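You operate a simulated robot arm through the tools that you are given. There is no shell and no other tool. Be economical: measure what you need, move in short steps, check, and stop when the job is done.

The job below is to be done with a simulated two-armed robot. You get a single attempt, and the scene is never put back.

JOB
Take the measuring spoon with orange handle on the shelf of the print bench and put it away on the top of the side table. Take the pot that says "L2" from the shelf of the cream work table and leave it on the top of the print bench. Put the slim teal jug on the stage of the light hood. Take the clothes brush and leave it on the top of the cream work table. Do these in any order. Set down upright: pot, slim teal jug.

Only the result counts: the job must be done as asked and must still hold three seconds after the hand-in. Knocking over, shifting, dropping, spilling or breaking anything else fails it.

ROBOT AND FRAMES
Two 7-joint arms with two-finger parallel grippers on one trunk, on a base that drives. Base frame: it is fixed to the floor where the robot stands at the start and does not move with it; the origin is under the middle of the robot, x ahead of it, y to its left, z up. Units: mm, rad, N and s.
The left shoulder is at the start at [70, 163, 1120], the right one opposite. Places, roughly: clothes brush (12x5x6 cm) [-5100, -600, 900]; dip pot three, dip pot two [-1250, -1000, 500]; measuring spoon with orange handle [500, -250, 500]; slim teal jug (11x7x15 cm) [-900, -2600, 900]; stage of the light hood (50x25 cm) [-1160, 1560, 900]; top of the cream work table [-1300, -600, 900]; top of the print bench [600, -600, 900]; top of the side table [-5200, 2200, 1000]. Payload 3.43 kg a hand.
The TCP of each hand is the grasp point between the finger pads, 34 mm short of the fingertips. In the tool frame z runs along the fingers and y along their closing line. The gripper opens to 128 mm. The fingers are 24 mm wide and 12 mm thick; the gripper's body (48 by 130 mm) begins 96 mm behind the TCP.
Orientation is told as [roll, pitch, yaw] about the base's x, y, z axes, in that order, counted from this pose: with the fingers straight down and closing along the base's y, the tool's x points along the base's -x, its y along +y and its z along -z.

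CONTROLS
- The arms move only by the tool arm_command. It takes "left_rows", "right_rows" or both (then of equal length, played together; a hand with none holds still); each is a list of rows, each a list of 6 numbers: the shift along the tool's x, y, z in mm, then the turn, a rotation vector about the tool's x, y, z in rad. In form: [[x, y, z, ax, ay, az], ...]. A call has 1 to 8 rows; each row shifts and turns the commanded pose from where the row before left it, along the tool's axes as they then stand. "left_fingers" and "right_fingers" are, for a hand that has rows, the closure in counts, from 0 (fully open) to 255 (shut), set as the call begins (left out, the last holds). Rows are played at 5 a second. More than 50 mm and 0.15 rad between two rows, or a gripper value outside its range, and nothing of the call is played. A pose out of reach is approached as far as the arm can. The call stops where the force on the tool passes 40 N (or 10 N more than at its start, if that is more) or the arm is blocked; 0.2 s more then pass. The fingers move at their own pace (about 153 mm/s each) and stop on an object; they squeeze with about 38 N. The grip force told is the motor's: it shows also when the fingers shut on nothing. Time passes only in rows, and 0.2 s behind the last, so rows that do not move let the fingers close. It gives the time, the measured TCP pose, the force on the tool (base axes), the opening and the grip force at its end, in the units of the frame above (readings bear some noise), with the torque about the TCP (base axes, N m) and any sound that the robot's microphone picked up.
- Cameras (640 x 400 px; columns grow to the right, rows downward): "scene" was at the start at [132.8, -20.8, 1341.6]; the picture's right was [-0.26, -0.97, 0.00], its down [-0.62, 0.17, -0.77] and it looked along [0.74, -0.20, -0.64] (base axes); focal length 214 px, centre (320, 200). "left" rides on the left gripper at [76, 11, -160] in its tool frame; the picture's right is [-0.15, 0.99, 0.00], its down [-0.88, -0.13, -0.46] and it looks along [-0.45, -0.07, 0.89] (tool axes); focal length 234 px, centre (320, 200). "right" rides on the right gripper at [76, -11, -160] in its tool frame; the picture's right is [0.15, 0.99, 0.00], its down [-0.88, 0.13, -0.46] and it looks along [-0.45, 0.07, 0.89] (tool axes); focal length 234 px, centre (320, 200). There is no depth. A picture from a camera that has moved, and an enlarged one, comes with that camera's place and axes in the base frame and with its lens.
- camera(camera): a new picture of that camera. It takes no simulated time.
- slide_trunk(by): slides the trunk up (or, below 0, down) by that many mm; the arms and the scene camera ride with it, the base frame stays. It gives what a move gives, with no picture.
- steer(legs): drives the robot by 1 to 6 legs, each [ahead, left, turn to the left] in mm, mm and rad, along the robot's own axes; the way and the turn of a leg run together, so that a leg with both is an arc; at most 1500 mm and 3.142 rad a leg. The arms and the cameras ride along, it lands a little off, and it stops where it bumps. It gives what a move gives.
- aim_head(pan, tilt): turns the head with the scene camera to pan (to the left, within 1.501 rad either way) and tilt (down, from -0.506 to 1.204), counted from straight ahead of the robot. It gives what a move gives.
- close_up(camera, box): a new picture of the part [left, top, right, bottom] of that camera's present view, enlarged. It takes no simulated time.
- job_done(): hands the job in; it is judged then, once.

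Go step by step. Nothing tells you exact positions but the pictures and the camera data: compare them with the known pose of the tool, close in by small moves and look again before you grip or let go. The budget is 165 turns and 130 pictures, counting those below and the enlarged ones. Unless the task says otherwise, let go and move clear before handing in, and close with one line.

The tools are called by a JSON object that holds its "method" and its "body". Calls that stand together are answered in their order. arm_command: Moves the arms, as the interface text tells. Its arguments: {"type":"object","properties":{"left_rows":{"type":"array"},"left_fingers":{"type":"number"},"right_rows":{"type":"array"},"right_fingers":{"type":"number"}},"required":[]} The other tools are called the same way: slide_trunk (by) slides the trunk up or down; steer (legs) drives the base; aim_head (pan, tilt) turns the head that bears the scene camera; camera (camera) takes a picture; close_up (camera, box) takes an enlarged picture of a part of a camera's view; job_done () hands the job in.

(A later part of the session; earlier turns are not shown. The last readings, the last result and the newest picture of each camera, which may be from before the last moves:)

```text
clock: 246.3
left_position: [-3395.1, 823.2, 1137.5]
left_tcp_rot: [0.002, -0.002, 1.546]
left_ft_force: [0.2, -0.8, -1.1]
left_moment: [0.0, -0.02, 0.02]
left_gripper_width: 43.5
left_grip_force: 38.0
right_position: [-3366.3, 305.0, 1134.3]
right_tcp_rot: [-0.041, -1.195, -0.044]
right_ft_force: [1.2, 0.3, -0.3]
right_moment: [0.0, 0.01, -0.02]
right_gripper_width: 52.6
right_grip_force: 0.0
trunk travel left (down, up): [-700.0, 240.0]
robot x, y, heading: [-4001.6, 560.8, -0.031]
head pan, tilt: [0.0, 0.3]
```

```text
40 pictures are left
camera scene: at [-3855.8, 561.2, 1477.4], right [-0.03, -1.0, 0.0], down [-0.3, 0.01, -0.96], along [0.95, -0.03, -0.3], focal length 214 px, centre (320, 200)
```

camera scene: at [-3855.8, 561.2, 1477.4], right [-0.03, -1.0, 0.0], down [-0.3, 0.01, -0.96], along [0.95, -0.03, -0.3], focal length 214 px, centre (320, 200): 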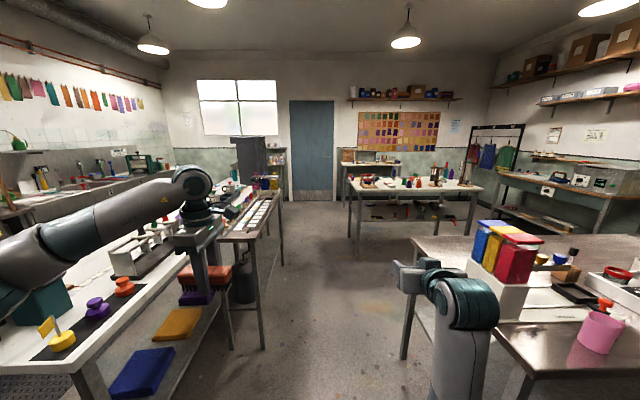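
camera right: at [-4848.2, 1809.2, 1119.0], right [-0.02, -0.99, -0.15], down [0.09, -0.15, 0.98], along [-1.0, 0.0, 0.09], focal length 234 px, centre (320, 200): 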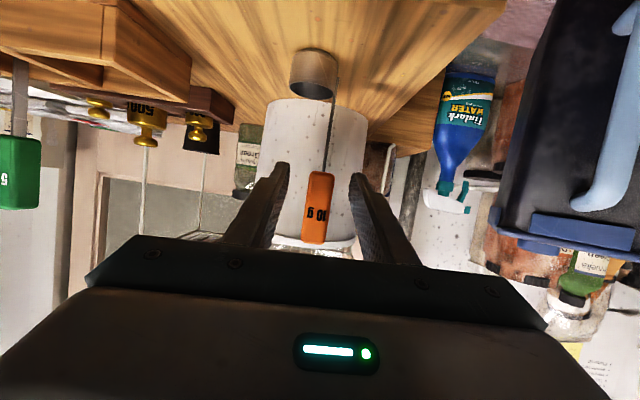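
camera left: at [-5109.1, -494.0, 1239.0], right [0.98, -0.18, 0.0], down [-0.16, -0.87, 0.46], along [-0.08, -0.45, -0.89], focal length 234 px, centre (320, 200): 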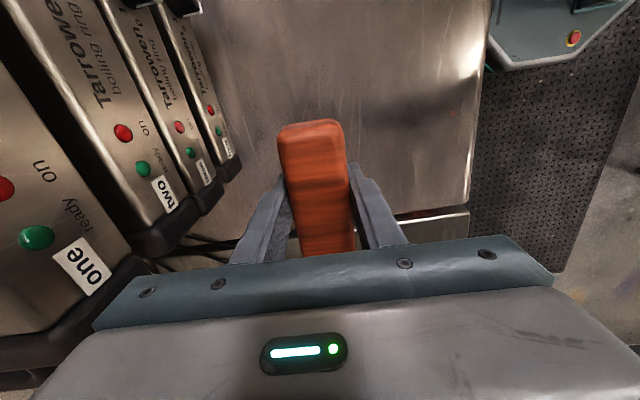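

{"method": "steer", "body": {"legs": [[0, -100, 0.03], [1450, 0, 0], [1100, 0, 0]]}}

{"method": "aim_head", "body": {"pan": -0.9, "tilt": 0.5}}

{"method": "camera", "body": {"camera": "scene"}}

```text
clock: 259.5
left_position: [-852.3, 775.1, 1138.4]
left_tcp_rot: [0.004, -0.001, 1.582]
left_ft_force: [0.2, -0.1, -1.0]
left_moment: [0.01, -0.01, -0.01]
left_gripper_width: 43.4
left_grip_force: 38.6
right_position: [-803.0, 257.9, 1135.2]
right_tcp_rot: [-0.04, -1.195, -0.006]
right_ft_force: [0.2, -0.1, 1.0]
right_moment: [-0.01, -0.01, 0.02]
right_gripper_width: 52.9
right_grip_force: 0.1
trunk travel left (down, up): [-700.0, 240.0]
robot x, y, heading: [-1444.5, 490.2, 0.014]
head pan, tilt: [0.0, 0.3]
```

```text
clock: 260.7
left_position: [-851.6, 775.2, 1138.1]
left_tcp_rot: [0.002, 0.0, 1.582]
left_ft_force: [-0.4, -0.1, -0.6]
left_moment: [-0.02, -0.02, -0.02]
left_gripper_width: 43.2
left_grip_force: 38.3
right_position: [-804.6, 257.7, 1133.7]
right_tcp_rot: [-0.041, -1.196, -0.004]
right_ft_force: [0.7, -0.6, -0.3]
right_moment: [0.01, 0.0, -0.01]
right_gripper_width: 52.7
right_grip_force: 0.1
trunk travel left (down, up): [-700.0, 240.0]
robot x, y, heading: [-1444.2, 492.0, 0.009]
head pan, tilt: [-0.901, 0.499]
```

```text
39 pictures are left
camera scene: at [-1338.4, 423.6, 1459.1], right [-0.78, -0.63, 0.0], down [-0.3, 0.37, -0.88], along [0.55, -0.68, -0.48], focal length 214 px, centre (320, 200)
```

scene: 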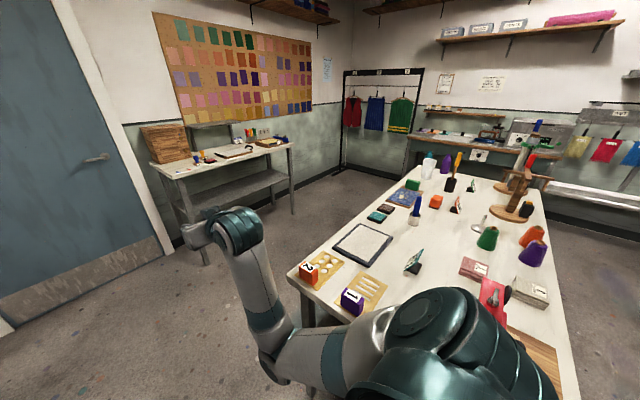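

{"method": "close_up", "body": {"camera": "scene", "box": [280, 140, 560, 315]}}

```text
2.29 times, centred on (420, 228) of scene
camera zoom: at [-1338.4, 423.6, 1459.1], right [-0.78, -0.63, 0.0], down [-0.3, 0.37, -0.88], along [0.55, -0.68, -0.48], focal length 490 px, centre (91, 137)
```

zoom: 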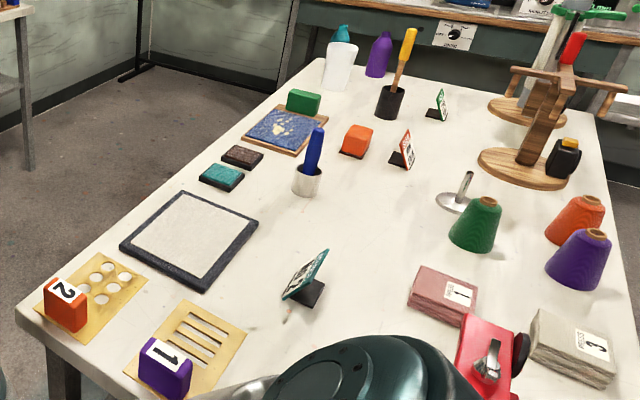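

Free patch on the cream table top around (-1285,-430). I'll go to the east aisle, face west, and place the brush there.

{"method": "steer", "body": {"legs": [[1130, 0, 0], [0, 0, 1.57], [0, 0, 1.56], [0, 640, 0]]}}

{"method": "aim_head", "body": {"pan": 0.2, "tilt": 0.6}}

{"method": "camera", "body": {"camera": "scene"}}

```text
clock: 277.3
left_position: [-906.8, -420.2, 1138.4]
left_tcp_rot: [0.003, -0.001, -1.559]
left_ft_force: [0.4, -1.2, -1.2]
left_moment: [0.0, -0.02, -0.02]
left_gripper_width: 43.6
left_grip_force: 38.1
right_position: [-954.2, 97.8, 1133.9]
right_tcp_rot: [-0.04, -1.195, 3.136]
right_ft_force: [0.8, 0.6, -0.4]
right_moment: [-0.03, 0.02, 0.02]
right_gripper_width: 52.3
right_grip_force: 0.0
trunk travel left (down, up): [-700.0, 240.0]
robot x, y, heading: [-311.9, -138.3, -3.127]
head pan, tilt: [-0.901, 0.499]
```

```text
clock: 278.7
left_position: [-906.4, -420.2, 1138.1]
left_tcp_rot: [0.001, -0.004, -1.558]
left_ft_force: [-0.4, -0.4, -0.9]
left_moment: [0.01, 0.0, 0.02]
left_gripper_width: 43.7
left_grip_force: 38.0
right_position: [-954.5, 97.2, 1134.3]
right_tcp_rot: [-0.04, -1.196, 3.137]
right_ft_force: [0.0, 0.9, -0.2]
right_moment: [-0.01, 0.0, 0.02]
right_gripper_width: 52.7
right_grip_force: 0.0
trunk travel left (down, up): [-700.0, 240.0]
robot x, y, heading: [-312.0, -140.0, -3.132]
head pan, tilt: [0.201, 0.6]
```

```text
37 pictures are left
camera scene: at [-448.2, -154.5, 1450.0], right [-0.21, 0.98, 0.0], down [0.55, 0.12, -0.82], along [-0.81, -0.17, -0.57], focal length 214 px, centre (320, 200)
```

scene: 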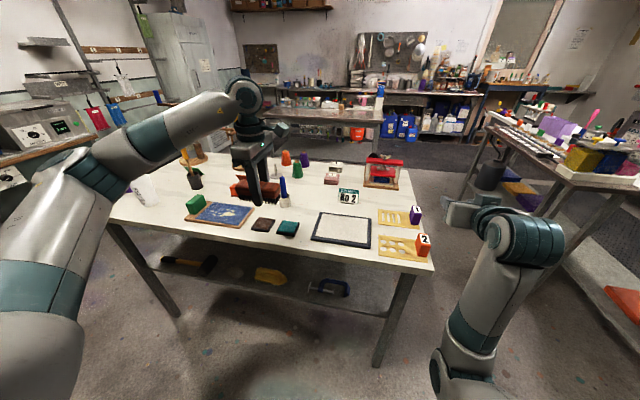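

{"method": "steer", "body": {"legs": [[210, 0, 0]]}}

{"method": "arm_command", "body": {"left_rows": [[-2, -42, 5, 0, 0, 0], [-2, -42, 5, 0, 0, 0], [-2, -42, 5, 0, 0, 0], [-2, -42, 5, 0, 0, 0]]}}

{"method": "camera", "body": {"camera": "left"}}

{"method": "close_up", "body": {"camera": "scene", "box": [180, 120, 380, 245]}}

```text
clock: 280.3
left_position: [-1113.0, -423.3, 1138.4]
left_tcp_rot: [0.002, -0.002, -1.558]
left_ft_force: [-0.6, -0.7, -0.9]
left_moment: [0.0, -0.01, -0.03]
left_gripper_width: 43.6
left_grip_force: 37.9
right_position: [-1162.0, 95.3, 1133.1]
right_tcp_rot: [-0.04, -1.196, 3.139]
right_ft_force: [0.7, 0.2, -1.1]
right_moment: [0.03, 0.03, 0.03]
right_gripper_width: 52.7
right_grip_force: 0.0
trunk travel left (down, up): [-700.0, 240.0]
robot x, y, heading: [-520.1, -142.6, -3.128]
head pan, tilt: [0.201, 0.6]
```

```text
clock: 281.3
left_position: [-1282.5, -432.9, 1117.4]
left_tcp_rot: [0.003, -0.006, -1.557]
left_ft_force: [-1.1, 1.0, -1.5]
left_moment: [0.04, -0.02, 0.0]
left_gripper_width: 43.4
left_grip_force: 38.5
right_position: [-1164.0, 94.9, 1133.4]
right_tcp_rot: [-0.037, -1.194, 3.134]
right_ft_force: [0.2, 0.4, 0.6]
right_moment: [-0.02, 0.04, 0.03]
right_gripper_width: 52.6
right_grip_force: 0.0
trunk travel left (down, up): [-700.0, 240.0]
robot x, y, heading: [-518.8, -136.9, -3.133]
head pan, tilt: [0.201, 0.6]
```

```text
36 pictures are left
camera left: at [-1271.4, -355.9, 1276.3], right [0.99, -0.13, 0.0], down [-0.12, -0.88, 0.46], along [-0.06, -0.45, -0.89], focal length 234 px, centre (320, 200)
```

left: 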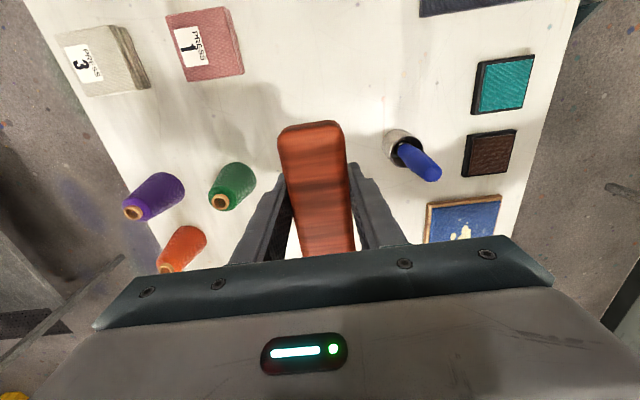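

```text
3.20 times, centred on (280, 182) of scene
camera zoom: at [-657.1, -155.6, 1449.8], right [-0.21, 0.98, 0.0], down [0.55, 0.12, -0.82], along [-0.81, -0.18, -0.57], focal length 686 px, centre (448, 256)
```

zoom: 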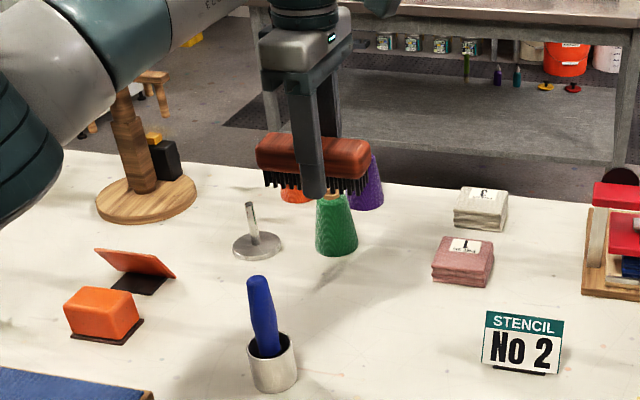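

Gap is clear on both sides. Lower toward the table.

{"method": "arm_command", "body": {"left_rows": [[0, -2, 38, 0, 0, 0], [0, -2, 38, 0, 0, 0], [0, -2, 38, 0, 0, 0], [0, -2, 38, 0, 0, 0]]}}

{"method": "close_up", "body": {"camera": "scene", "box": [180, 120, 380, 245]}}

```text
clock: 282.3
left_position: [-1289.2, -431.5, 965.0]
left_tcp_rot: [0.003, 0.0, -1.559]
left_ft_force: [-1.3, -0.4, -1.7]
left_moment: [0.0, -0.01, -0.02]
left_gripper_width: 43.6
left_grip_force: 38.2
right_position: [-1164.2, 93.8, 1133.5]
right_tcp_rot: [-0.039, -1.194, 3.138]
right_ft_force: [0.5, 0.3, -0.6]
right_moment: [0.02, -0.03, -0.03]
right_gripper_width: 52.7
right_grip_force: 0.0
trunk travel left (down, up): [-700.0, 240.0]
robot x, y, heading: [-516.0, -141.2, -3.13]
head pan, tilt: [0.201, 0.6]
```

```text
3.20 times, centred on (280, 182) of scene
camera zoom: at [-656.9, -157.5, 1449.9], right [-0.21, 0.98, 0.0], down [0.55, 0.12, -0.82], along [-0.81, -0.17, -0.57], focal length 686 px, centre (448, 256)
```

zoom: 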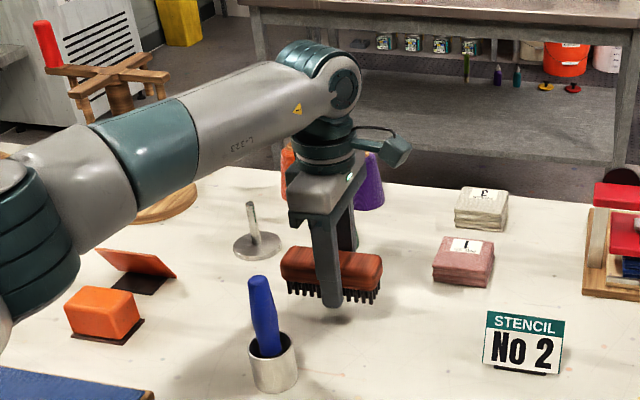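

{"method": "arm_command", "body": {"left_rows": [[0, 0, 10, 0, 0, 0], [0, 0, 8, 0, 0, 0], [0, 0, 5, 0, 0, 0], [0, 0, 0, 0, 0, 0]]}}

```text
clock: 283.3
left_position: [-1288.0, -433.2, 943.2]
left_tcp_rot: [0.001, -0.003, -1.558]
left_ft_force: [-0.1, 0.4, -0.1]
left_moment: [0.0, -0.04, 0.01]
left_gripper_width: 43.8
left_grip_force: 37.5
right_position: [-1162.8, 94.2, 1132.8]
right_tcp_rot: [-0.041, -1.197, 3.141]
right_ft_force: [-0.5, 0.0, -0.3]
right_moment: [-0.02, -0.03, -0.05]
right_gripper_width: 52.7
right_grip_force: 0.1
trunk travel left (down, up): [-700.0, 240.0]
robot x, y, heading: [-519.8, -139.6, -3.128]
head pan, tilt: [0.201, 0.6]
```

{"method": "arm_command", "body": {"left_rows": [[0, 0, 4, 0, 0, 0], [0, 0, 4, 0, 0, 0], [0, 0, 0, 0, 0, 0]]}}

```text
clock: 284.1
left_position: [-1289.7, -433.9, 934.5]
left_tcp_rot: [0.002, -0.002, -1.557]
left_ft_force: [0.8, 0.0, -1.1]
left_moment: [-0.01, 0.01, 0.03]
left_gripper_width: 43.4
left_grip_force: 37.8
right_position: [-1162.0, 95.2, 1134.1]
right_tcp_rot: [-0.04, -1.195, 3.137]
right_ft_force: [0.3, 0.5, 0.0]
right_moment: [-0.02, 0.01, -0.02]
right_gripper_width: 52.6
right_grip_force: 0.0
trunk travel left (down, up): [-700.0, 240.0]
robot x, y, heading: [-522.8, -137.3, -3.136]
head pan, tilt: [0.201, 0.6]
```

{"method": "arm_command", "body": {"left_rows": [[0, 0, 4, 0, 0, 0], [0, 0, 3, 0, 0, 0], [0, 0, 0, 0, 0, 0]]}}

{"method": "close_up", "body": {"camera": "scene", "box": [230, 170, 330, 232]}}

```text
clock: 284.9
left_position: [-1287.7, -435.3, 934.3]
left_tcp_rot: [-0.006, -0.001, -1.556]
left_ft_force: [-11.8, -7.3, 33.8]
left_moment: [-0.76, -0.49, -0.25]
left_gripper_width: 43.8
left_grip_force: 37.9
right_position: [-1160.6, 95.2, 1134.9]
right_tcp_rot: [-0.039, -1.198, 3.137]
right_ft_force: [-0.2, 0.3, 0.1]
right_moment: [-0.01, 0.01, 0.01]
right_gripper_width: 52.9
right_grip_force: 0.0
trunk travel left (down, up): [-700.0, 240.0]
robot x, y, heading: [-518.7, -140.2, -3.131]
head pan, tilt: [0.201, 0.6]
```

```text
6.40 times, centred on (280, 201) of scene
camera zoom: at [-652.5, -156.2, 1450.8], right [-0.21, 0.98, 0.0], down [0.55, 0.12, -0.83], along [-0.81, -0.17, -0.56], focal length 1373 px, centre (576, 194)
```

zoom: 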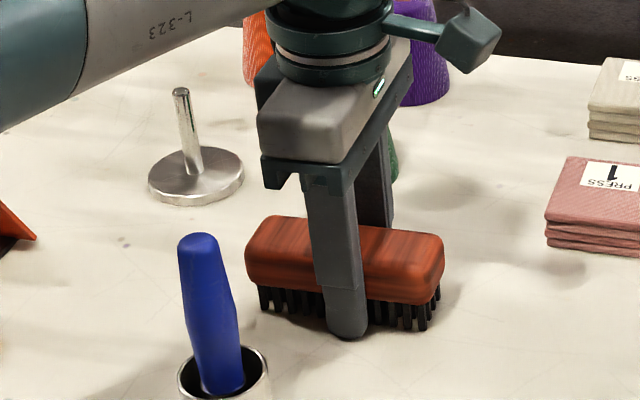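

Contact. Ease, open, and lift away.

{"method": "arm_command", "body": {"left_rows": [[0, 0, -4, 0, 0, 0], [0, 0, 0, 0, 0, 0]]}}

{"method": "arm_command", "body": {"left_rows": [[0, 0, 0, 0, 0, 0], [0, 0, 0, 0, 0, 0], [0, 0, 0, 0, 0, 0]], "left_fingers": 105}}

{"method": "arm_command", "body": {"left_rows": [[0, 0, -30, 0, 0, 0], [0, 0, -45, 0, 0, 0], [0, 0, -45, 0, 0, 0], [0, 0, -45, 0, 0, 0], [0, 0, -30, 0, 0, 0]]}}

{"method": "close_up", "body": {"camera": "scene", "box": [180, 120, 380, 245]}}

```text
clock: 285.5
left_position: [-1287.8, -432.6, 934.4]
left_tcp_rot: [0.0, -0.003, -1.558]
left_ft_force: [-5.7, -3.9, 21.0]
left_moment: [-0.19, 0.69, 0.12]
left_gripper_width: 43.5
left_grip_force: 37.7
right_position: [-1159.5, 95.0, 1136.3]
right_tcp_rot: [-0.039, -1.199, 3.136]
right_ft_force: [0.6, -0.9, -0.3]
right_moment: [0.03, 0.01, 0.0]
right_gripper_width: 52.7
right_grip_force: 0.1
trunk travel left (down, up): [-700.0, 240.0]
robot x, y, heading: [-520.9, -139.8, -3.124]
head pan, tilt: [0.201, 0.6]
```

```text
clock: 286.3
left_position: [-1287.2, -432.8, 933.2]
left_tcp_rot: [-0.004, -0.001, -1.556]
left_ft_force: [-0.9, -1.6, 12.7]
left_moment: [0.13, -0.48, 0.04]
left_gripper_width: 74.3
left_grip_force: 0.1
right_position: [-1161.5, 95.8, 1135.0]
right_tcp_rot: [-0.04, -1.197, 3.137]
right_ft_force: [0.5, 0.1, -0.4]
right_moment: [-0.02, 0.0, 0.06]
right_gripper_width: 52.7
right_grip_force: 0.0
trunk travel left (down, up): [-700.0, 240.0]
robot x, y, heading: [-518.9, -140.3, -3.128]
head pan, tilt: [0.201, 0.6]
```

```text
clock: 287.5
left_position: [-1290.6, -434.4, 1126.3]
left_tcp_rot: [0.002, -0.002, -1.558]
left_ft_force: [0.2, 0.3, 0.0]
left_moment: [0.0, -0.01, -0.01]
left_gripper_width: 75.4
left_grip_force: 0.0
right_position: [-1163.5, 94.2, 1134.5]
right_tcp_rot: [-0.038, -1.196, 3.136]
right_ft_force: [-0.8, -0.5, 0.2]
right_moment: [-0.01, 0.0, 0.0]
right_gripper_width: 52.7
right_grip_force: 0.0
trunk travel left (down, up): [-700.0, 240.0]
robot x, y, heading: [-518.1, -141.0, -3.129]
head pan, tilt: [0.201, 0.6]
```

```text
3.20 times, centred on (280, 182) of scene
camera zoom: at [-655.0, -156.8, 1450.0], right [-0.21, 0.98, 0.0], down [0.55, 0.12, -0.83], along [-0.81, -0.17, -0.56], focal length 686 px, centre (448, 256)
```

zoom: 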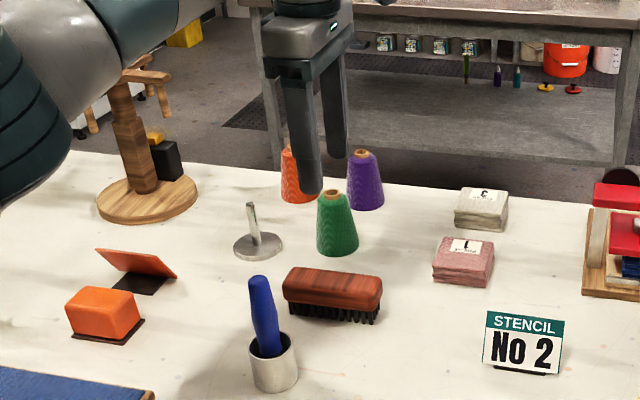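

Brush is on the cream table. Now the L2 pot with the right arm: fold the left arm in, back away, and move south along the aisle.

{"method": "arm_command", "body": {"left_rows": [[0, 45, 0, 0, 0, 0], [0, 45, 0, 0, 0, 0], [0, 45, 0, 0, 0, 0], [0, 45, 0, 0, 0, 0], [0, 45, 0, 0, 0, 0], [0, 45, 0, 0, 0, 0], [0, 45, 0, 0, 0, 0], [0, 45, 0, 0, 0, 0]]}}

{"method": "arm_command", "body": {"left_rows": [[0, 40, 0, 0, 0, 0], [0, 40, 0, 0, 0, 0], [0, 40, 0, 0, 0, 0]]}}

{"method": "steer", "body": {"legs": [[-310, 0, 0], [0, 845, -0.01]]}}

{"method": "slide_trunk", "body": {"by": -370}}

{"method": "aim_head", "body": {"pan": -0.1, "tilt": 0.5}}

{"method": "camera", "body": {"camera": "scene"}}

```text
clock: 289.3
left_position: [-928.0, -430.2, 1129.8]
left_tcp_rot: [0.001, -0.002, -1.557]
left_ft_force: [1.1, 0.4, 0.2]
left_moment: [0.04, 0.0, 0.0]
left_gripper_width: 75.0
left_grip_force: 0.1
right_position: [-1161.1, 94.7, 1135.1]
right_tcp_rot: [-0.04, -1.196, 3.138]
right_ft_force: [-0.1, -0.1, -0.5]
right_moment: [0.01, -0.01, 0.01]
right_gripper_width: 52.9
right_grip_force: 0.1
trunk travel left (down, up): [-700.0, 240.0]
robot x, y, heading: [-520.6, -138.8, -3.128]
head pan, tilt: [0.201, 0.6]
```

```text
clock: 290.1
left_position: [-844.1, -431.0, 1150.4]
left_tcp_rot: [0.003, -0.002, -1.556]
left_ft_force: [-0.5, 0.4, -0.1]
left_moment: [-0.01, 0.06, 0.03]
left_gripper_width: 75.2
left_grip_force: 0.1
left hand out of reach, approached as far as the arm can: row 2, 3
right_position: [-1162.2, 95.4, 1134.4]
right_tcp_rot: [-0.04, -1.196, 3.137]
right_ft_force: [0.0, -0.5, 0.8]
right_moment: [-0.01, -0.03, 0.0]
right_gripper_width: 52.9
right_grip_force: 0.1
trunk travel left (down, up): [-700.0, 240.0]
robot x, y, heading: [-518.6, -143.0, -3.131]
head pan, tilt: [0.201, 0.6]
```

```text
clock: 296.2
left_position: [-539.5, -1261.4, 1150.6]
left_tcp_rot: [0.006, 0.001, -1.578]
left_ft_force: [0.7, -0.2, -0.3]
left_moment: [0.01, 0.03, -0.04]
left_gripper_width: 75.5
left_grip_force: 0.0
right_position: [-846.4, -728.4, 1135.2]
right_tcp_rot: [-0.042, -1.197, 3.116]
right_ft_force: [-0.3, 1.0, 0.2]
right_moment: [-0.01, 0.02, 0.01]
right_gripper_width: 52.8
right_grip_force: 0.0
trunk travel left (down, up): [-700.0, 240.0]
robot x, y, heading: [-210.6, -977.3, 3.137]
head pan, tilt: [0.201, 0.6]
```

```text
clock: 299.8
left_position: [-538.7, -1261.1, 781.2]
left_tcp_rot: [0.003, 0.0, -1.576]
left_ft_force: [-0.3, -0.7, 0.2]
left_moment: [-0.02, 0.0, -0.01]
left_gripper_width: 75.6
left_grip_force: 0.0
right_position: [-846.4, -728.3, 763.8]
right_tcp_rot: [-0.04, -1.195, 3.119]
right_ft_force: [-0.6, 0.3, 0.0]
right_moment: [0.01, -0.02, -0.01]
right_gripper_width: 52.5
right_grip_force: 0.1
trunk travel left (down, up): [-330.0, 610.0]
robot x, y, heading: [-209.4, -977.3, 3.131]
head pan, tilt: [0.201, 0.6]
```

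```text
clock: 300.6
left_position: [-538.7, -1261.0, 779.7]
left_tcp_rot: [0.004, 0.0, -1.577]
left_ft_force: [-0.3, -0.1, -0.4]
left_moment: [-0.02, 0.02, 0.0]
left_gripper_width: 75.3
left_grip_force: 0.0
right_position: [-847.3, -728.6, 764.0]
right_tcp_rot: [-0.04, -1.196, 3.117]
right_ft_force: [0.8, -0.8, -0.4]
right_moment: [-0.02, 0.0, 0.01]
right_gripper_width: 52.8
right_grip_force: 0.1
trunk travel left (down, up): [-330.0, 610.0]
robot x, y, heading: [-204.7, -977.5, 3.134]
head pan, tilt: [-0.099, 0.499]
```

```text
31 pictures are left
camera scene: at [-348.3, -964.3, 1089.1], right [0.11, 0.99, 0.0], down [0.48, -0.05, -0.88], along [-0.87, 0.09, -0.48], focal length 214 px, centre (320, 200)
```

scene: 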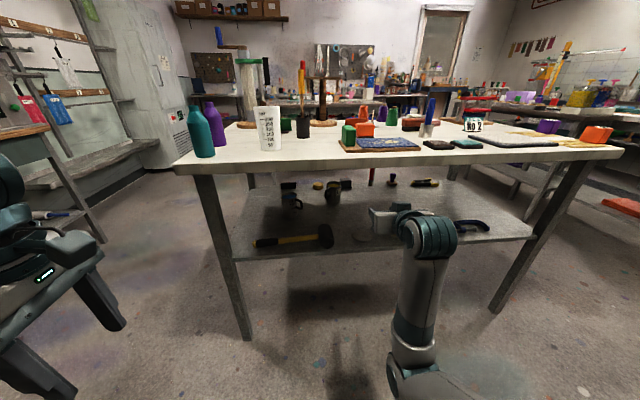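

Table access: the right elbow hangs low, so I'll raise the shoulders (trunk +180) and lower the hand in front of the table so the forearm clears shelf and top; also yaw the hand to the approach azimuth.

{"method": "slide_trunk", "body": {"by": 180}}

{"method": "arm_command", "body": {"right_rows": [[33.5, 0, 13.2, 0, 0, 0], [33.5, 0, 13.2, 0, 0, 0], [33.5, 0, 13.2, 0, 0, 0], [33.5, 0, 13.2, 0, 0, 0], [33.5, 0, 13.2, 0, 0, 0], [33.5, 0, 13.2, 0, 0, 0], [33.5, 0, 13.2, 0, 0, 0]], "right_fingers": 0}}

{"method": "arm_command", "body": {"right_rows": [[0, 0, 0, 0.135, 0, 0.053], [0, 0, 0, 0.135, 0, 0.053], [0, 0, 0, 0.11, 0, 0.043]]}}

{"method": "camera", "body": {"camera": "scene"}}

{"method": "camera", "body": {"camera": "right"}}

```text
clock: 302.6
left_position: [-538.9, -1263.0, 959.8]
left_tcp_rot: [0.002, -0.001, -1.579]
left_ft_force: [0.0, -0.6, -0.2]
left_moment: [0.0, -0.02, 0.03]
left_gripper_width: 75.3
left_grip_force: 0.1
right_position: [-846.5, -730.3, 944.2]
right_tcp_rot: [-0.04, -1.195, 3.116]
right_ft_force: [-0.1, -0.7, -0.3]
right_moment: [0.03, 0.02, 0.0]
right_gripper_width: 52.8
right_grip_force: 0.1
trunk travel left (down, up): [-510.0, 430.0]
robot x, y, heading: [-207.9, -978.3, 3.135]
head pan, tilt: [-0.099, 0.499]
```

```text
clock: 304.2
left_position: [-538.8, -1260.9, 958.7]
left_tcp_rot: [0.004, -0.002, -1.576]
left_ft_force: [0.2, 0.5, -0.7]
left_moment: [-0.02, 0.04, 0.0]
left_gripper_width: 75.3
left_grip_force: 0.0
right_position: [-846.3, -725.1, 691.4]
right_tcp_rot: [-0.041, -1.195, 3.116]
right_ft_force: [-0.5, 0.2, 0.4]
right_moment: [-0.02, -0.01, 0.02]
right_gripper_width: 127.8
right_grip_force: 0.1
trunk travel left (down, up): [-510.0, 430.0]
robot x, y, heading: [-206.5, -980.8, 3.127]
head pan, tilt: [-0.099, 0.499]
```

```text
clock: 305.1
left_position: [-538.9, -1262.4, 960.3]
left_tcp_rot: [0.005, 0.0, -1.581]
left_ft_force: [-0.9, -0.1, -0.2]
left_moment: [-0.03, -0.03, 0.0]
left_gripper_width: 75.2
left_grip_force: 0.0
right_position: [-836.9, -653.4, 687.9]
right_tcp_rot: [-0.576, -1.217, -3.084]
right_ft_force: [0.1, -0.2, -0.3]
right_moment: [0.0, 0.01, -0.01]
right_gripper_width: 128.3
right_grip_force: 0.1
trunk travel left (down, up): [-510.0, 430.0]
robot x, y, heading: [-211.9, -974.1, 3.135]
head pan, tilt: [-0.099, 0.499]
stopped in row 3 (right hand): the arm was blocked; the commanded pose is now the measured one
```

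```text
30 pictures are left
camera scene: at [-348.4, -964.4, 1269.1], right [0.11, 0.99, 0.0], down [0.48, -0.05, -0.88], along [-0.87, 0.1, -0.48], focal length 214 px, centre (320, 200)
```

scene: 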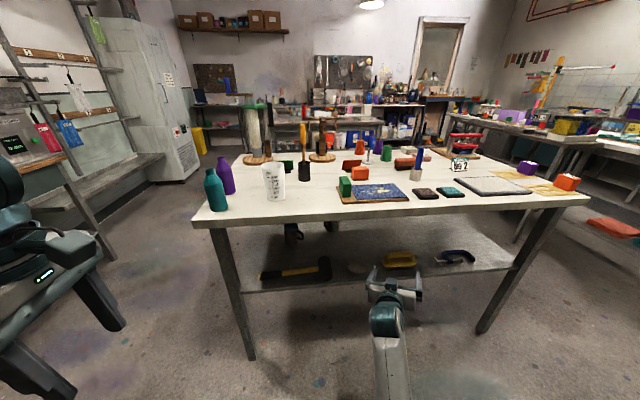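

```text
29 pictures are left
camera right: at [-676.6, -722.6, 665.1], right [-0.41, -0.85, -0.32], down [0.01, -0.36, 0.93], along [-0.91, 0.38, 0.15], focal length 234 px, centre (320, 200)
```

right: 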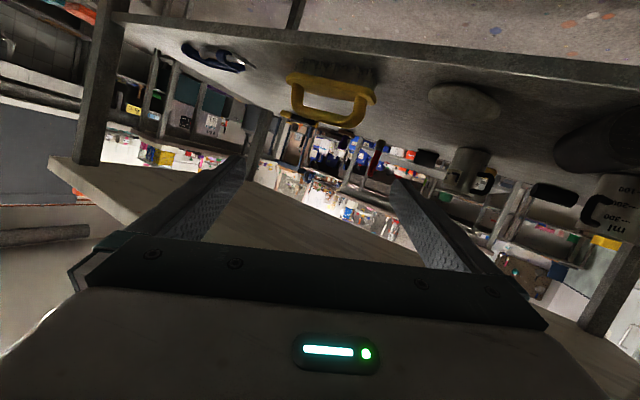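

The right arm is near a joint limit in this elbow-down posture. I'll reset it toward its original home posture (tool down, out to the right) to recover the elbow-out configuration.

{"method": "arm_command", "body": {"right_rows": [[0, 0, -30, -0.0522, 0.1324, -0.0342], [0, 0, -30, -0.0522, 0.1324, -0.0342], [0, 0, -20, -0.0522, 0.1324, -0.0342], [0, 0, -20, -0.0522, 0.1324, -0.0342], [0, 0, -20, -0.0522, 0.1324, -0.0342], [0, 0, -20, -0.0522, 0.1324, -0.0342], [0, 0, -20, -0.0522, 0.1324, -0.0342], [0, 0, -20, -0.0522, 0.1324, -0.0342]]}}

```text
clock: 306.4
left_position: [-539.2, -1260.6, 960.1]
left_tcp_rot: [0.003, -0.002, -1.578]
left_ft_force: [0.0, -0.5, 0.9]
left_moment: [-0.05, -0.02, 0.01]
left_gripper_width: 75.3
left_grip_force: 0.1
right_position: [-748.0, -624.5, 750.9]
right_tcp_rot: [-0.348, -0.503, 3.074]
right_ft_force: [0.6, -0.1, -0.1]
right_moment: [0.0, -0.01, 0.02]
right_gripper_width: 127.8
right_grip_force: 0.2
right hand out of reach, approached as far as the arm can: row 6
trunk travel left (down, up): [-510.0, 430.0]
robot x, y, heading: [-210.4, -974.4, 3.132]
head pan, tilt: [-0.099, 0.499]
stopped in row 6 (right hand): the arm was blocked; the commanded pose is now the measured one
```

{"method": "arm_command", "body": {"right_rows": [[-20.5, -32.4, -16.7, 0, 0, 0], [-20.5, -32.4, -16.7, 0, 0, 0], [-20.5, -32.4, -16.7, 0, 0, 0], [-20.5, -32.4, -16.7, 0, 0, 0], [-20.5, -32.4, -16.7, 0, 0, 0], [-20.5, -32.4, -16.7, 0, 0, 0]]}}

{"method": "camera", "body": {"camera": "scene"}}

```text
clock: 307.8
left_position: [-537.8, -1261.2, 960.2]
left_tcp_rot: [0.003, -0.001, -1.578]
left_ft_force: [-0.4, -0.3, 0.6]
left_moment: [0.0, -0.01, -0.04]
left_gripper_width: 75.4
left_grip_force: 0.1
right_position: [-766.2, -477.5, 950.5]
right_tcp_rot: [-0.348, -0.501, 3.075]
right_ft_force: [-0.5, 0.2, -0.1]
right_moment: [0.02, 0.05, 0.0]
right_gripper_width: 128.1
right_grip_force: 0.1
trunk travel left (down, up): [-510.0, 430.0]
robot x, y, heading: [-211.0, -973.7, 3.13]
head pan, tilt: [-0.099, 0.499]
```

```text
28 pictures are left
camera scene: at [-348.0, -963.8, 1269.1], right [0.11, 0.99, 0.0], down [0.48, -0.05, -0.88], along [-0.87, 0.09, -0.48], focal length 214 px, centre (320, 200)
```

scene: 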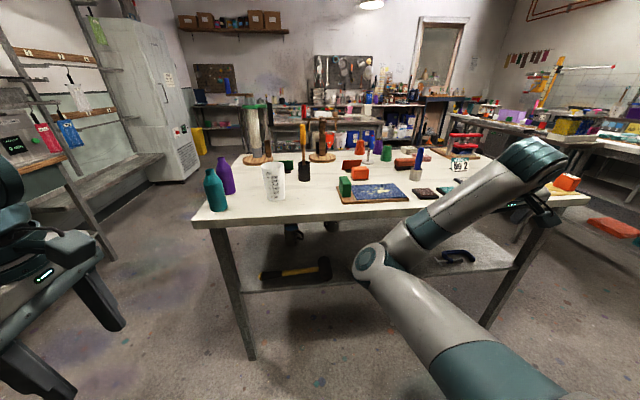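

The right elbow is now folded inward. I'll instead use the left arm (elbow-out) facing due west with its hand yawed, which keeps its elbow clear of the leg; first tuck the right arm outward and bring the left forward.

{"method": "arm_command", "body": {"right_rows": [[36.2, -25.6, -11.8, 0, 0, 0], [36.2, -25.6, -11.8, 0, 0, 0], [36.2, -25.6, -11.8, 0, 0, 0], [36.2, -25.6, -11.8, 0, 0, 0], [36.2, -25.6, -11.8, 0, 0, 0], [36.2, -25.6, -11.8, 0, 0, 0]]}}

{"method": "arm_command", "body": {"left_rows": [[0, -35, 0, 0, 0, 0.14], [10, -35, 0, 0, 0, 0.14], [10, -33, 0, 0, 0, 0.14], [10, -20, 0, 0, 0, 0.14], [0, 0, 0, 0, 0, 0.14], [0, 0, 0, 0, 0, 0.14], [0, 0, 0, 0, 0, 0.14]], "left_fingers": 0}}

{"method": "arm_command", "body": {"left_rows": [[0, 0, 0, 0, 0, 0.145], [0, 0, 0, 0, 0, 0.145], [0, 0, 0, 0, 0, 0.145], [0, 0, 0, 0, 0, 0.145], [0, 0, 0, 0, 0, 0.145], [0, 0, 0, 0, 0, 0.145], [0, 0, 0, 0, 0, 0.14]]}}

```text
clock: 309.2
left_position: [-539.2, -1260.0, 962.1]
left_tcp_rot: [0.001, -0.002, -1.577]
left_ft_force: [-0.7, -0.6, 0.5]
left_moment: [-0.01, 0.0, -0.02]
left_gripper_width: 75.4
left_grip_force: 0.0
right_position: [-509.3, -370.1, 950.8]
right_tcp_rot: [-0.345, -0.5, 3.075]
right_ft_force: [-0.1, -0.4, -0.2]
right_moment: [-0.02, 0.01, -0.01]
right_gripper_width: 128.2
right_grip_force: 0.0
trunk travel left (down, up): [-510.0, 430.0]
robot x, y, heading: [-207.2, -979.2, 3.132]
head pan, tilt: [-0.099, 0.499]
```

```text
clock: 310.8
left_position: [-651.1, -1208.3, 960.6]
left_tcp_rot: [0.001, 0.002, -2.561]
left_ft_force: [-0.3, -0.3, 0.6]
left_moment: [0.0, 0.0, -0.01]
left_gripper_width: 128.3
left_grip_force: 0.1
right_position: [-510.5, -371.0, 950.5]
right_tcp_rot: [-0.349, -0.5, 3.076]
right_ft_force: [0.3, 0.2, 0.4]
right_moment: [0.01, -0.01, 0.0]
right_gripper_width: 128.1
right_grip_force: 0.0
trunk travel left (down, up): [-510.0, 430.0]
robot x, y, heading: [-207.4, -977.5, 3.135]
head pan, tilt: [-0.099, 0.499]
```

```text
clock: 312.4
left_position: [-649.5, -1210.0, 959.5]
left_tcp_rot: [0.0, 0.004, 2.712]
left_ft_force: [-0.5, 0.1, 0.1]
left_moment: [0.01, 0.03, 0.06]
left_gripper_width: 128.3
left_grip_force: 0.1
right_position: [-510.2, -371.4, 950.4]
right_tcp_rot: [-0.349, -0.501, 3.075]
right_ft_force: [-0.8, -1.1, 0.2]
right_moment: [0.0, -0.03, -0.04]
right_gripper_width: 127.6
right_grip_force: 0.0
trunk travel left (down, up): [-510.0, 430.0]
robot x, y, heading: [-208.0, -975.2, 3.131]
head pan, tilt: [-0.099, 0.499]
```

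{"method": "arm_command", "body": {"left_rows": [[-20, 0, -15, 0, -0.15, 0], [-22, 0, -11.9, 0, -0.15, 0], [-23.5, 0, -8.4, 0, -0.15, 0], [-24.5, 0, -4.8, 0, -0.15, 0], [-25, 0, -1.1, 0, -0.15, 0], [-24.9, 0, 2.7, 0, -0.15, 0], [-24.2, 0, 6.3, 0, -0.15, 0], [-23, 0, 9.9, 0, -0.15, 0]]}}

{"method": "slide_trunk", "body": {"by": -390}}

{"method": "aim_head", "body": {"pan": 0.2, "tilt": 0.45}}

{"method": "camera", "body": {"camera": "scene"}}

```text
clock: 314.2
left_position: [-796.5, -1142.1, 1079.2]
left_tcp_rot: [-0.002, -1.199, 2.717]
left_ft_force: [0.1, -0.3, -0.3]
left_moment: [0.02, 0.01, -0.03]
left_gripper_width: 128.2
left_grip_force: 0.1
right_position: [-511.6, -371.2, 951.1]
right_tcp_rot: [-0.347, -0.502, 3.074]
right_ft_force: [-0.3, 0.1, -0.3]
right_moment: [0.0, 0.0, 0.02]
right_gripper_width: 128.0
right_grip_force: 0.2
trunk travel left (down, up): [-510.0, 430.0]
robot x, y, heading: [-207.3, -978.4, 3.129]
head pan, tilt: [-0.099, 0.499]
```

```text
clock: 318.0
left_position: [-796.4, -1141.8, 689.5]
left_tcp_rot: [-0.002, -1.195, 2.714]
left_ft_force: [0.0, 0.4, -0.1]
left_moment: [0.02, 0.07, -0.01]
left_gripper_width: 128.2
left_grip_force: 0.0
right_position: [-510.3, -372.2, 560.6]
right_tcp_rot: [-0.347, -0.5, 3.075]
right_ft_force: [-0.2, 0.7, -0.2]
right_moment: [-0.02, 0.02, 0.02]
right_gripper_width: 128.0
right_grip_force: 0.0
trunk travel left (down, up): [-120.0, 820.0]
robot x, y, heading: [-210.4, -975.3, 3.131]
head pan, tilt: [-0.099, 0.499]
```

```text
clock: 318.8
left_position: [-796.2, -1141.6, 689.7]
left_tcp_rot: [-0.002, -1.196, 2.715]
left_ft_force: [0.0, 0.1, 0.3]
left_moment: [0.0, -0.02, -0.01]
left_gripper_width: 128.1
left_grip_force: 0.1
right_position: [-511.5, -371.8, 560.4]
right_tcp_rot: [-0.347, -0.502, 3.074]
right_ft_force: [0.3, 0.1, 0.8]
right_moment: [-0.03, 0.0, 0.02]
right_gripper_width: 128.1
right_grip_force: 0.0
trunk travel left (down, up): [-120.0, 820.0]
robot x, y, heading: [-207.1, -970.8, 3.129]
head pan, tilt: [0.201, 0.45]
```

```text
27 pictures are left
camera scene: at [-348.1, -991.3, 883.6], right [-0.19, 0.98, 0.0], down [0.43, 0.08, -0.9], along [-0.88, -0.17, -0.44], focal length 214 px, centre (320, 200)
```

scene: 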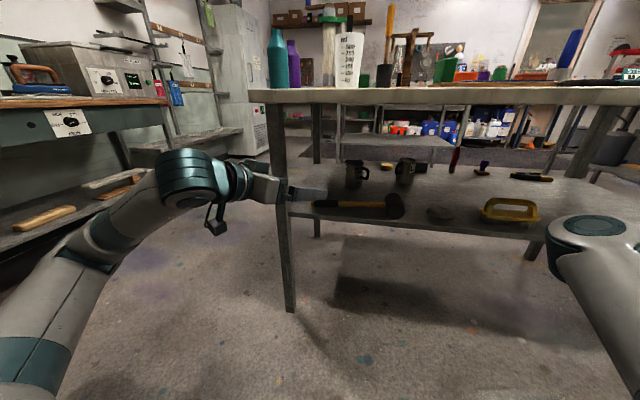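

Left arm is configured well. Shift north 254 mm, then drive in under the table top along y≈-717.

{"method": "steer", "body": {"legs": [[0, -254, 0.012], [200, 0, 0]]}}

{"method": "camera", "body": {"camera": "left"}}

{"method": "camera", "body": {"camera": "scene"}}

```text
clock: 321.8
left_position: [-997.0, -896.2, 688.7]
left_tcp_rot: [-0.003, -1.195, 2.728]
left_ft_force: [0.5, 0.4, 0.0]
left_moment: [0.01, 0.02, -0.03]
left_gripper_width: 127.7
left_grip_force: 0.0
right_position: [-721.7, -122.9, 561.1]
right_tcp_rot: [-0.348, -0.502, 3.087]
right_ft_force: [-0.3, -0.2, -0.1]
right_moment: [-0.02, -0.02, -0.02]
right_gripper_width: 127.9
right_grip_force: 0.1
trunk travel left (down, up): [-120.0, 820.0]
robot x, y, heading: [-410.0, -722.3, -3.137]
head pan, tilt: [0.201, 0.45]
```

```text
26 pictures are left
camera left: at [-839.0, -978.1, 676.2], right [-0.45, -0.88, 0.14], down [0.15, 0.08, 0.99], along [-0.88, 0.46, 0.09], focal length 234 px, centre (320, 200)
```

left: 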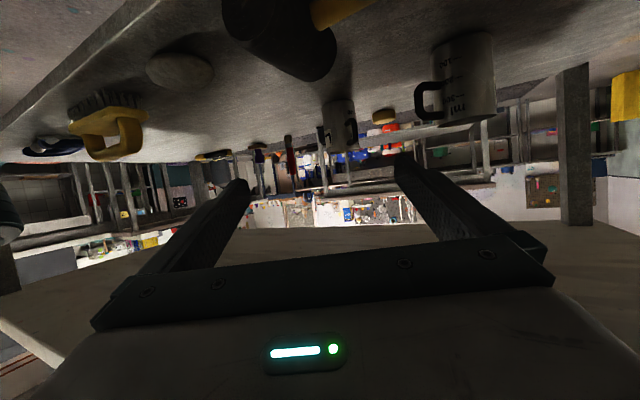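

```text
25 pictures are left
camera scene: at [-550.5, -740.6, 883.5], right [-0.2, 0.98, 0.0], down [0.43, 0.09, -0.9], along [-0.88, -0.18, -0.44], focal length 214 px, centre (320, 200)
```

scene: 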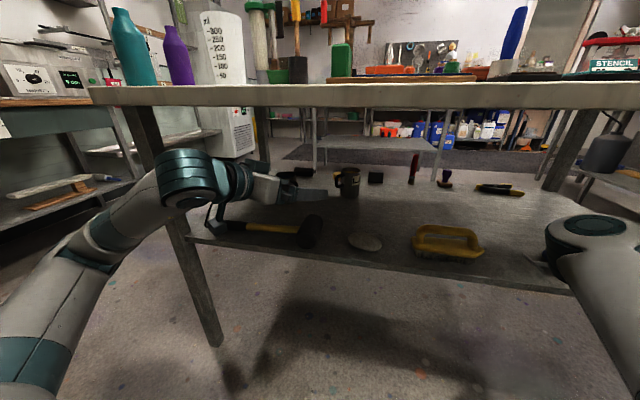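

{"method": "steer", "body": {"legs": [[145, 0, 0]]}}

{"method": "camera", "body": {"camera": "left"}}

```text
clock: 323.2
left_position: [-1123.6, -910.0, 681.3]
left_tcp_rot: [0.002, -1.181, 2.754]
left_ft_force: [0.3, 0.6, 0.0]
left_moment: [-0.03, 0.03, 0.01]
left_gripper_width: 127.9
left_grip_force: 0.1
right_position: [-863.9, -124.4, 559.8]
right_tcp_rot: [-0.347, -0.504, 3.108]
right_ft_force: [-0.2, 0.0, 0.0]
right_moment: [0.01, 0.03, -0.02]
right_gripper_width: 127.9
right_grip_force: 0.2
trunk travel left (down, up): [-120.0, 820.0]
robot x, y, heading: [-541.2, -718.5, -3.116]
head pan, tilt: [0.201, 0.45]
stopped in leg 1: the robot was blocked; the commanded pose is now the measured one
```

```text
24 pictures are left
camera left: at [-963.0, -986.0, 670.5], right [-0.42, -0.9, 0.14], down [0.13, 0.09, 0.99], along [-0.9, 0.44, 0.08], focal length 234 px, centre (320, 200)
```

left: 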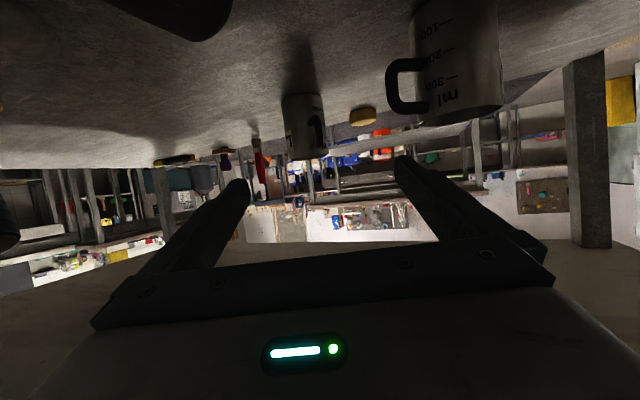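

The wrist likely met the table top's edge. Back off, drop the trunk 55 mm, and re-enter.

{"method": "steer", "body": {"legs": [[-70, 0, 0]]}}

{"method": "slide_trunk", "body": {"by": -50}}

{"method": "camera", "body": {"camera": "scene"}}

```text
clock: 324.2
left_position: [-1055.8, -905.1, 679.6]
left_tcp_rot: [-0.005, -1.178, 2.757]
left_ft_force: [-1.0, -0.2, 0.0]
left_moment: [0.0, 0.01, -0.03]
left_gripper_width: 128.1
left_grip_force: 0.0
right_position: [-794.4, -123.3, 560.9]
right_tcp_rot: [-0.349, -0.501, 3.106]
right_ft_force: [-0.5, 0.1, 0.4]
right_moment: [0.01, 0.01, 0.01]
right_gripper_width: 128.1
right_grip_force: 0.0
trunk travel left (down, up): [-120.0, 820.0]
robot x, y, heading: [-472.9, -716.9, -3.12]
head pan, tilt: [0.201, 0.45]
```

```text
clock: 325.2
left_position: [-1056.7, -905.8, 630.1]
left_tcp_rot: [-0.004, -1.177, 2.757]
left_ft_force: [0.5, -0.2, 0.7]
left_moment: [0.04, 0.02, 0.0]
left_gripper_width: 127.7
left_grip_force: 0.1
right_position: [-794.2, -124.5, 509.6]
right_tcp_rot: [-0.348, -0.501, 3.108]
right_ft_force: [0.1, -0.4, -0.2]
right_moment: [0.0, 0.04, -0.01]
right_gripper_width: 128.2
right_grip_force: 0.1
trunk travel left (down, up): [-70.0, 870.0]
robot x, y, heading: [-470.8, -717.4, -3.114]
head pan, tilt: [0.201, 0.45]
```

```text
23 pictures are left
camera scene: at [-612.1, -738.1, 833.6], right [-0.22, 0.98, 0.0], down [0.42, 0.1, -0.9], along [-0.88, -0.2, -0.44], focal length 214 px, centre (320, 200)
```

scene: 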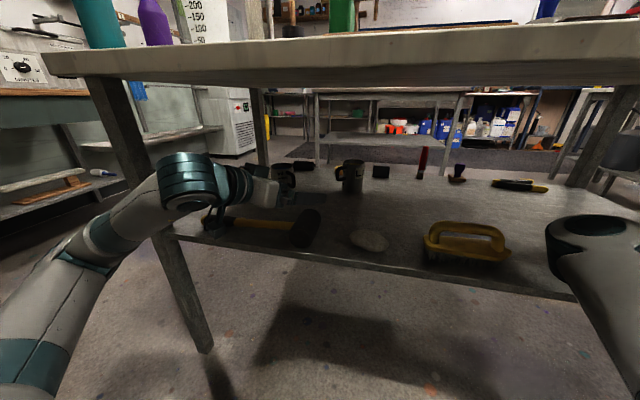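

{"method": "steer", "body": {"legs": [[80, 0, 0]]}}

{"method": "camera", "body": {"camera": "left"}}

```text
clock: 326.3
left_position: [-1128.1, -914.7, 623.3]
left_tcp_rot: [-0.003, -1.166, 2.768]
left_ft_force: [0.5, -0.5, -0.1]
left_moment: [-0.04, 0.03, -0.04]
left_gripper_width: 128.0
left_grip_force: 0.0
right_position: [-875.2, -126.5, 510.8]
right_tcp_rot: [-0.345, -0.501, 3.115]
right_ft_force: [-0.7, -1.3, -0.4]
right_moment: [0.04, 0.02, 0.01]
right_gripper_width: 127.8
right_grip_force: 0.1
trunk travel left (down, up): [-70.0, 870.0]
robot x, y, heading: [-547.4, -720.8, -3.117]
head pan, tilt: [0.201, 0.45]
stopped in leg 1: the robot was blocked; the commanded pose is now the measured one
```

```text
22 pictures are left
camera left: at [-967.0, -989.5, 615.7], right [-0.42, -0.9, 0.13], down [0.12, 0.09, 0.99], along [-0.9, 0.43, 0.07], focal length 234 px, centre (320, 200)
```

left: 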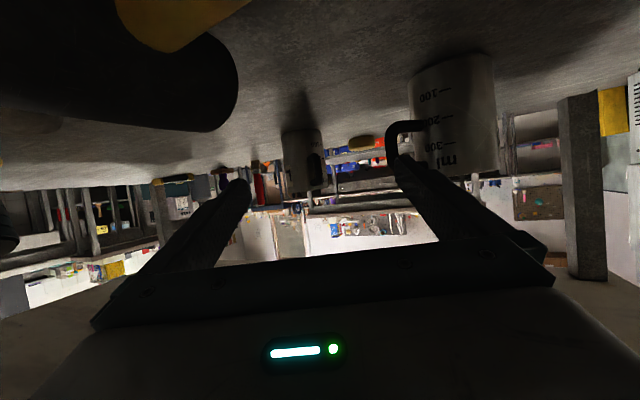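

The left elbow seems to touch the table leg at this x. Back off 30 mm and extend the arm instead (elbow tucks in), raising and shifting the hand north to clear L3's handle.

{"method": "steer", "body": {"legs": [[-35, 0, 0]]}}

{"method": "arm_command", "body": {"left_rows": [[-28.7, -37, 3.6, 0.055, -0.03, 0.024], [0, 0, 0, 0, 0, 0]], "left_fingers": 45}}

{"method": "camera", "body": {"camera": "left"}}

```text
clock: 327.2
left_position: [-1095.1, -913.0, 623.0]
left_tcp_rot: [-0.006, -1.167, 2.771]
left_ft_force: [-0.3, -0.3, 0.1]
left_moment: [-0.03, 0.0, 0.03]
left_gripper_width: 127.6
left_grip_force: 0.1
right_position: [-840.3, -126.6, 511.5]
right_tcp_rot: [-0.347, -0.501, 3.115]
right_ft_force: [0.1, 0.2, 0.3]
right_moment: [0.03, 0.03, 0.04]
right_gripper_width: 128.0
right_grip_force: 0.0
trunk travel left (down, up): [-70.0, 870.0]
robot x, y, heading: [-513.4, -714.9, -3.11]
head pan, tilt: [0.201, 0.45]
```

```text
clock: 327.8
left_position: [-1093.1, -874.3, 649.1]
left_tcp_rot: [-0.001, -1.198, 2.706]
left_ft_force: [1.0, 0.1, 0.2]
left_moment: [0.03, -0.02, 0.0]
left_gripper_width: 105.5
left_grip_force: 0.0
right_position: [-840.1, -125.8, 510.6]
right_tcp_rot: [-0.349, -0.501, 3.115]
right_ft_force: [0.1, -1.0, -0.5]
right_moment: [0.03, -0.02, 0.03]
right_gripper_width: 128.0
right_grip_force: 0.3
trunk travel left (down, up): [-70.0, 870.0]
robot x, y, heading: [-513.4, -712.8, -3.108]
head pan, tilt: [0.201, 0.45]
```

```text
21 pictures are left
camera left: at [-938.0, -958.6, 634.6], right [-0.47, -0.87, 0.14], down [0.15, 0.07, 0.99], along [-0.87, 0.48, 0.09], focal length 234 px, centre (320, 200)
```

left: 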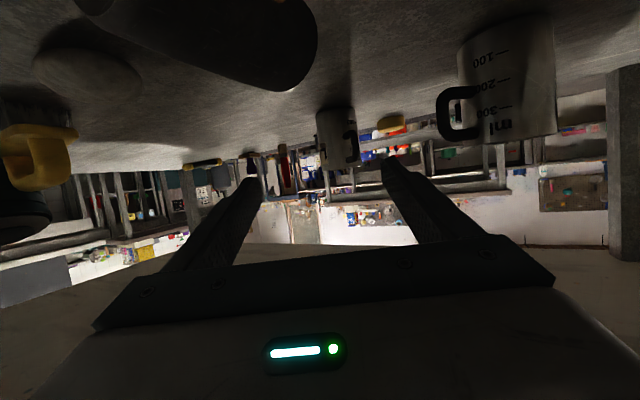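

{"method": "arm_command", "body": {"left_rows": [[-4.5, 4.3, 40.8, 0, 0, 0], [-4.5, 4.3, 40.8, 0, 0, 0], [-4.5, 4.3, 40.8, 0, 0, 0], [-4.5, 4.3, 40.8, 0, 0, 0]]}}

{"method": "camera", "body": {"camera": "left"}}

```text
clock: 329.0
left_position: [-1239.5, -849.6, 613.4]
left_tcp_rot: [0.022, -1.201, 2.729]
left_ft_force: [0.0, 0.9, -0.4]
left_moment: [0.01, 0.04, 0.02]
left_gripper_width: 105.6
left_grip_force: 0.0
right_position: [-846.8, -133.3, 509.5]
right_tcp_rot: [-0.344, -0.505, 3.137]
right_ft_force: [-0.2, -0.7, 0.6]
right_moment: [0.02, -0.01, -0.04]
right_gripper_width: 128.2
right_grip_force: 0.1
trunk travel left (down, up): [-70.0, 870.0]
robot x, y, heading: [-510.4, -719.6, -3.09]
head pan, tilt: [0.201, 0.45]
stopped in row 4 (left hand): the arm was blocked; the commanded pose is now the measured one
```

```text
20 pictures are left
camera left: at [-1080.6, -927.8, 597.9], right [-0.43, -0.89, 0.14], down [0.15, 0.09, 0.98], along [-0.89, 0.44, 0.1], focal length 234 px, centre (320, 200)
```

left: 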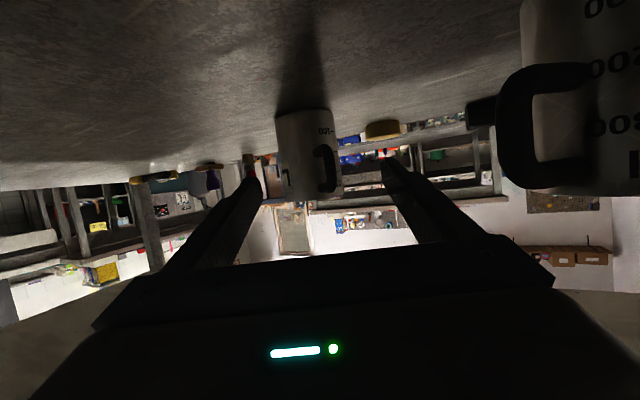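

{"method": "aim_head", "body": {"pan": 0.7, "tilt": 0.4}}

{"method": "camera", "body": {"camera": "scene"}}

```text
clock: 329.9
left_position: [-1241.1, -848.9, 612.1]
left_tcp_rot: [0.023, -1.2, 2.729]
left_ft_force: [-0.1, -0.3, 0.2]
left_moment: [0.01, -0.01, -0.01]
left_gripper_width: 105.6
left_grip_force: 0.1
right_position: [-846.2, -133.5, 512.9]
right_tcp_rot: [-0.343, -0.506, 3.136]
right_ft_force: [0.1, -0.3, -0.6]
right_moment: [-0.01, 0.01, 0.01]
right_gripper_width: 128.1
right_grip_force: 0.0
trunk travel left (down, up): [-70.0, 870.0]
robot x, y, heading: [-512.6, -717.1, -3.089]
head pan, tilt: [0.7, 0.4]
```

```text
19 pictures are left
camera scene: at [-621.7, -781.5, 839.1], right [-0.68, 0.73, 0.0], down [0.28, 0.26, -0.92], along [-0.68, -0.63, -0.38], focal length 214 px, centre (320, 200)
```

scene: 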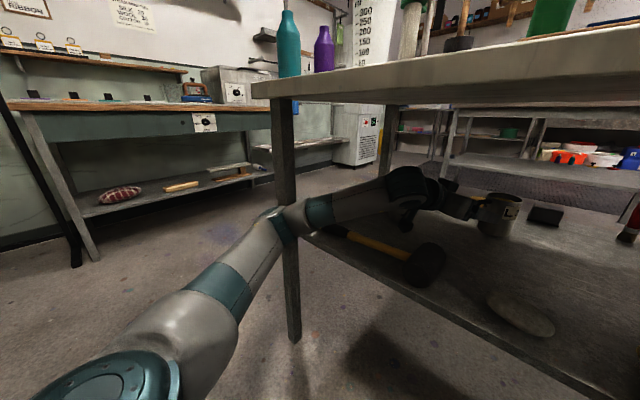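

The elbow is right at the leg. With the robot further back the arm is straighter and the elbow tucks in, so back up ~75 mm and extend more.

{"method": "steer", "body": {"legs": [[-78, 0, -0.05]]}}

{"method": "camera", "body": {"camera": "left"}}

```text
clock: 331.0
left_position: [-1170.1, -809.7, 606.8]
left_tcp_rot: [0.006, -1.198, 2.687]
left_ft_force: [-0.4, 0.6, 0.0]
left_moment: [0.01, -0.02, 0.02]
left_gripper_width: 105.6
left_grip_force: 0.1
right_position: [-738.9, -115.0, 511.0]
right_tcp_rot: [-0.348, -0.5, 3.083]
right_ft_force: [-0.2, 0.1, -0.1]
right_moment: [-0.03, 0.01, 0.01]
right_gripper_width: 128.0
right_grip_force: 0.0
trunk travel left (down, up): [-70.0, 870.0]
robot x, y, heading: [-429.7, -712.6, -3.14]
head pan, tilt: [0.7, 0.4]
```

```text
18 pictures are left
camera left: at [-1015.0, -895.9, 593.6], right [-0.48, -0.87, 0.14], down [0.15, 0.08, 0.99], along [-0.87, 0.49, 0.09], focal length 234 px, centre (320, 200)
```

left: 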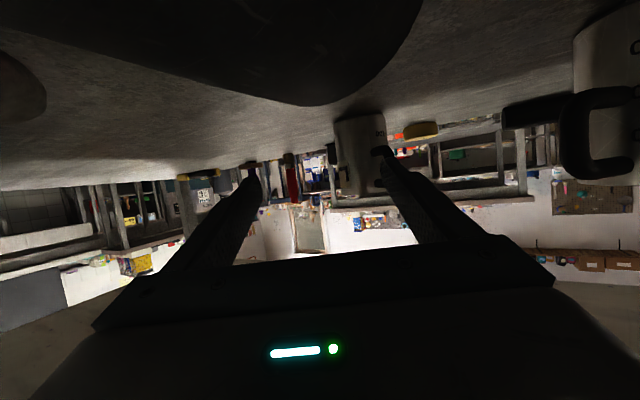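

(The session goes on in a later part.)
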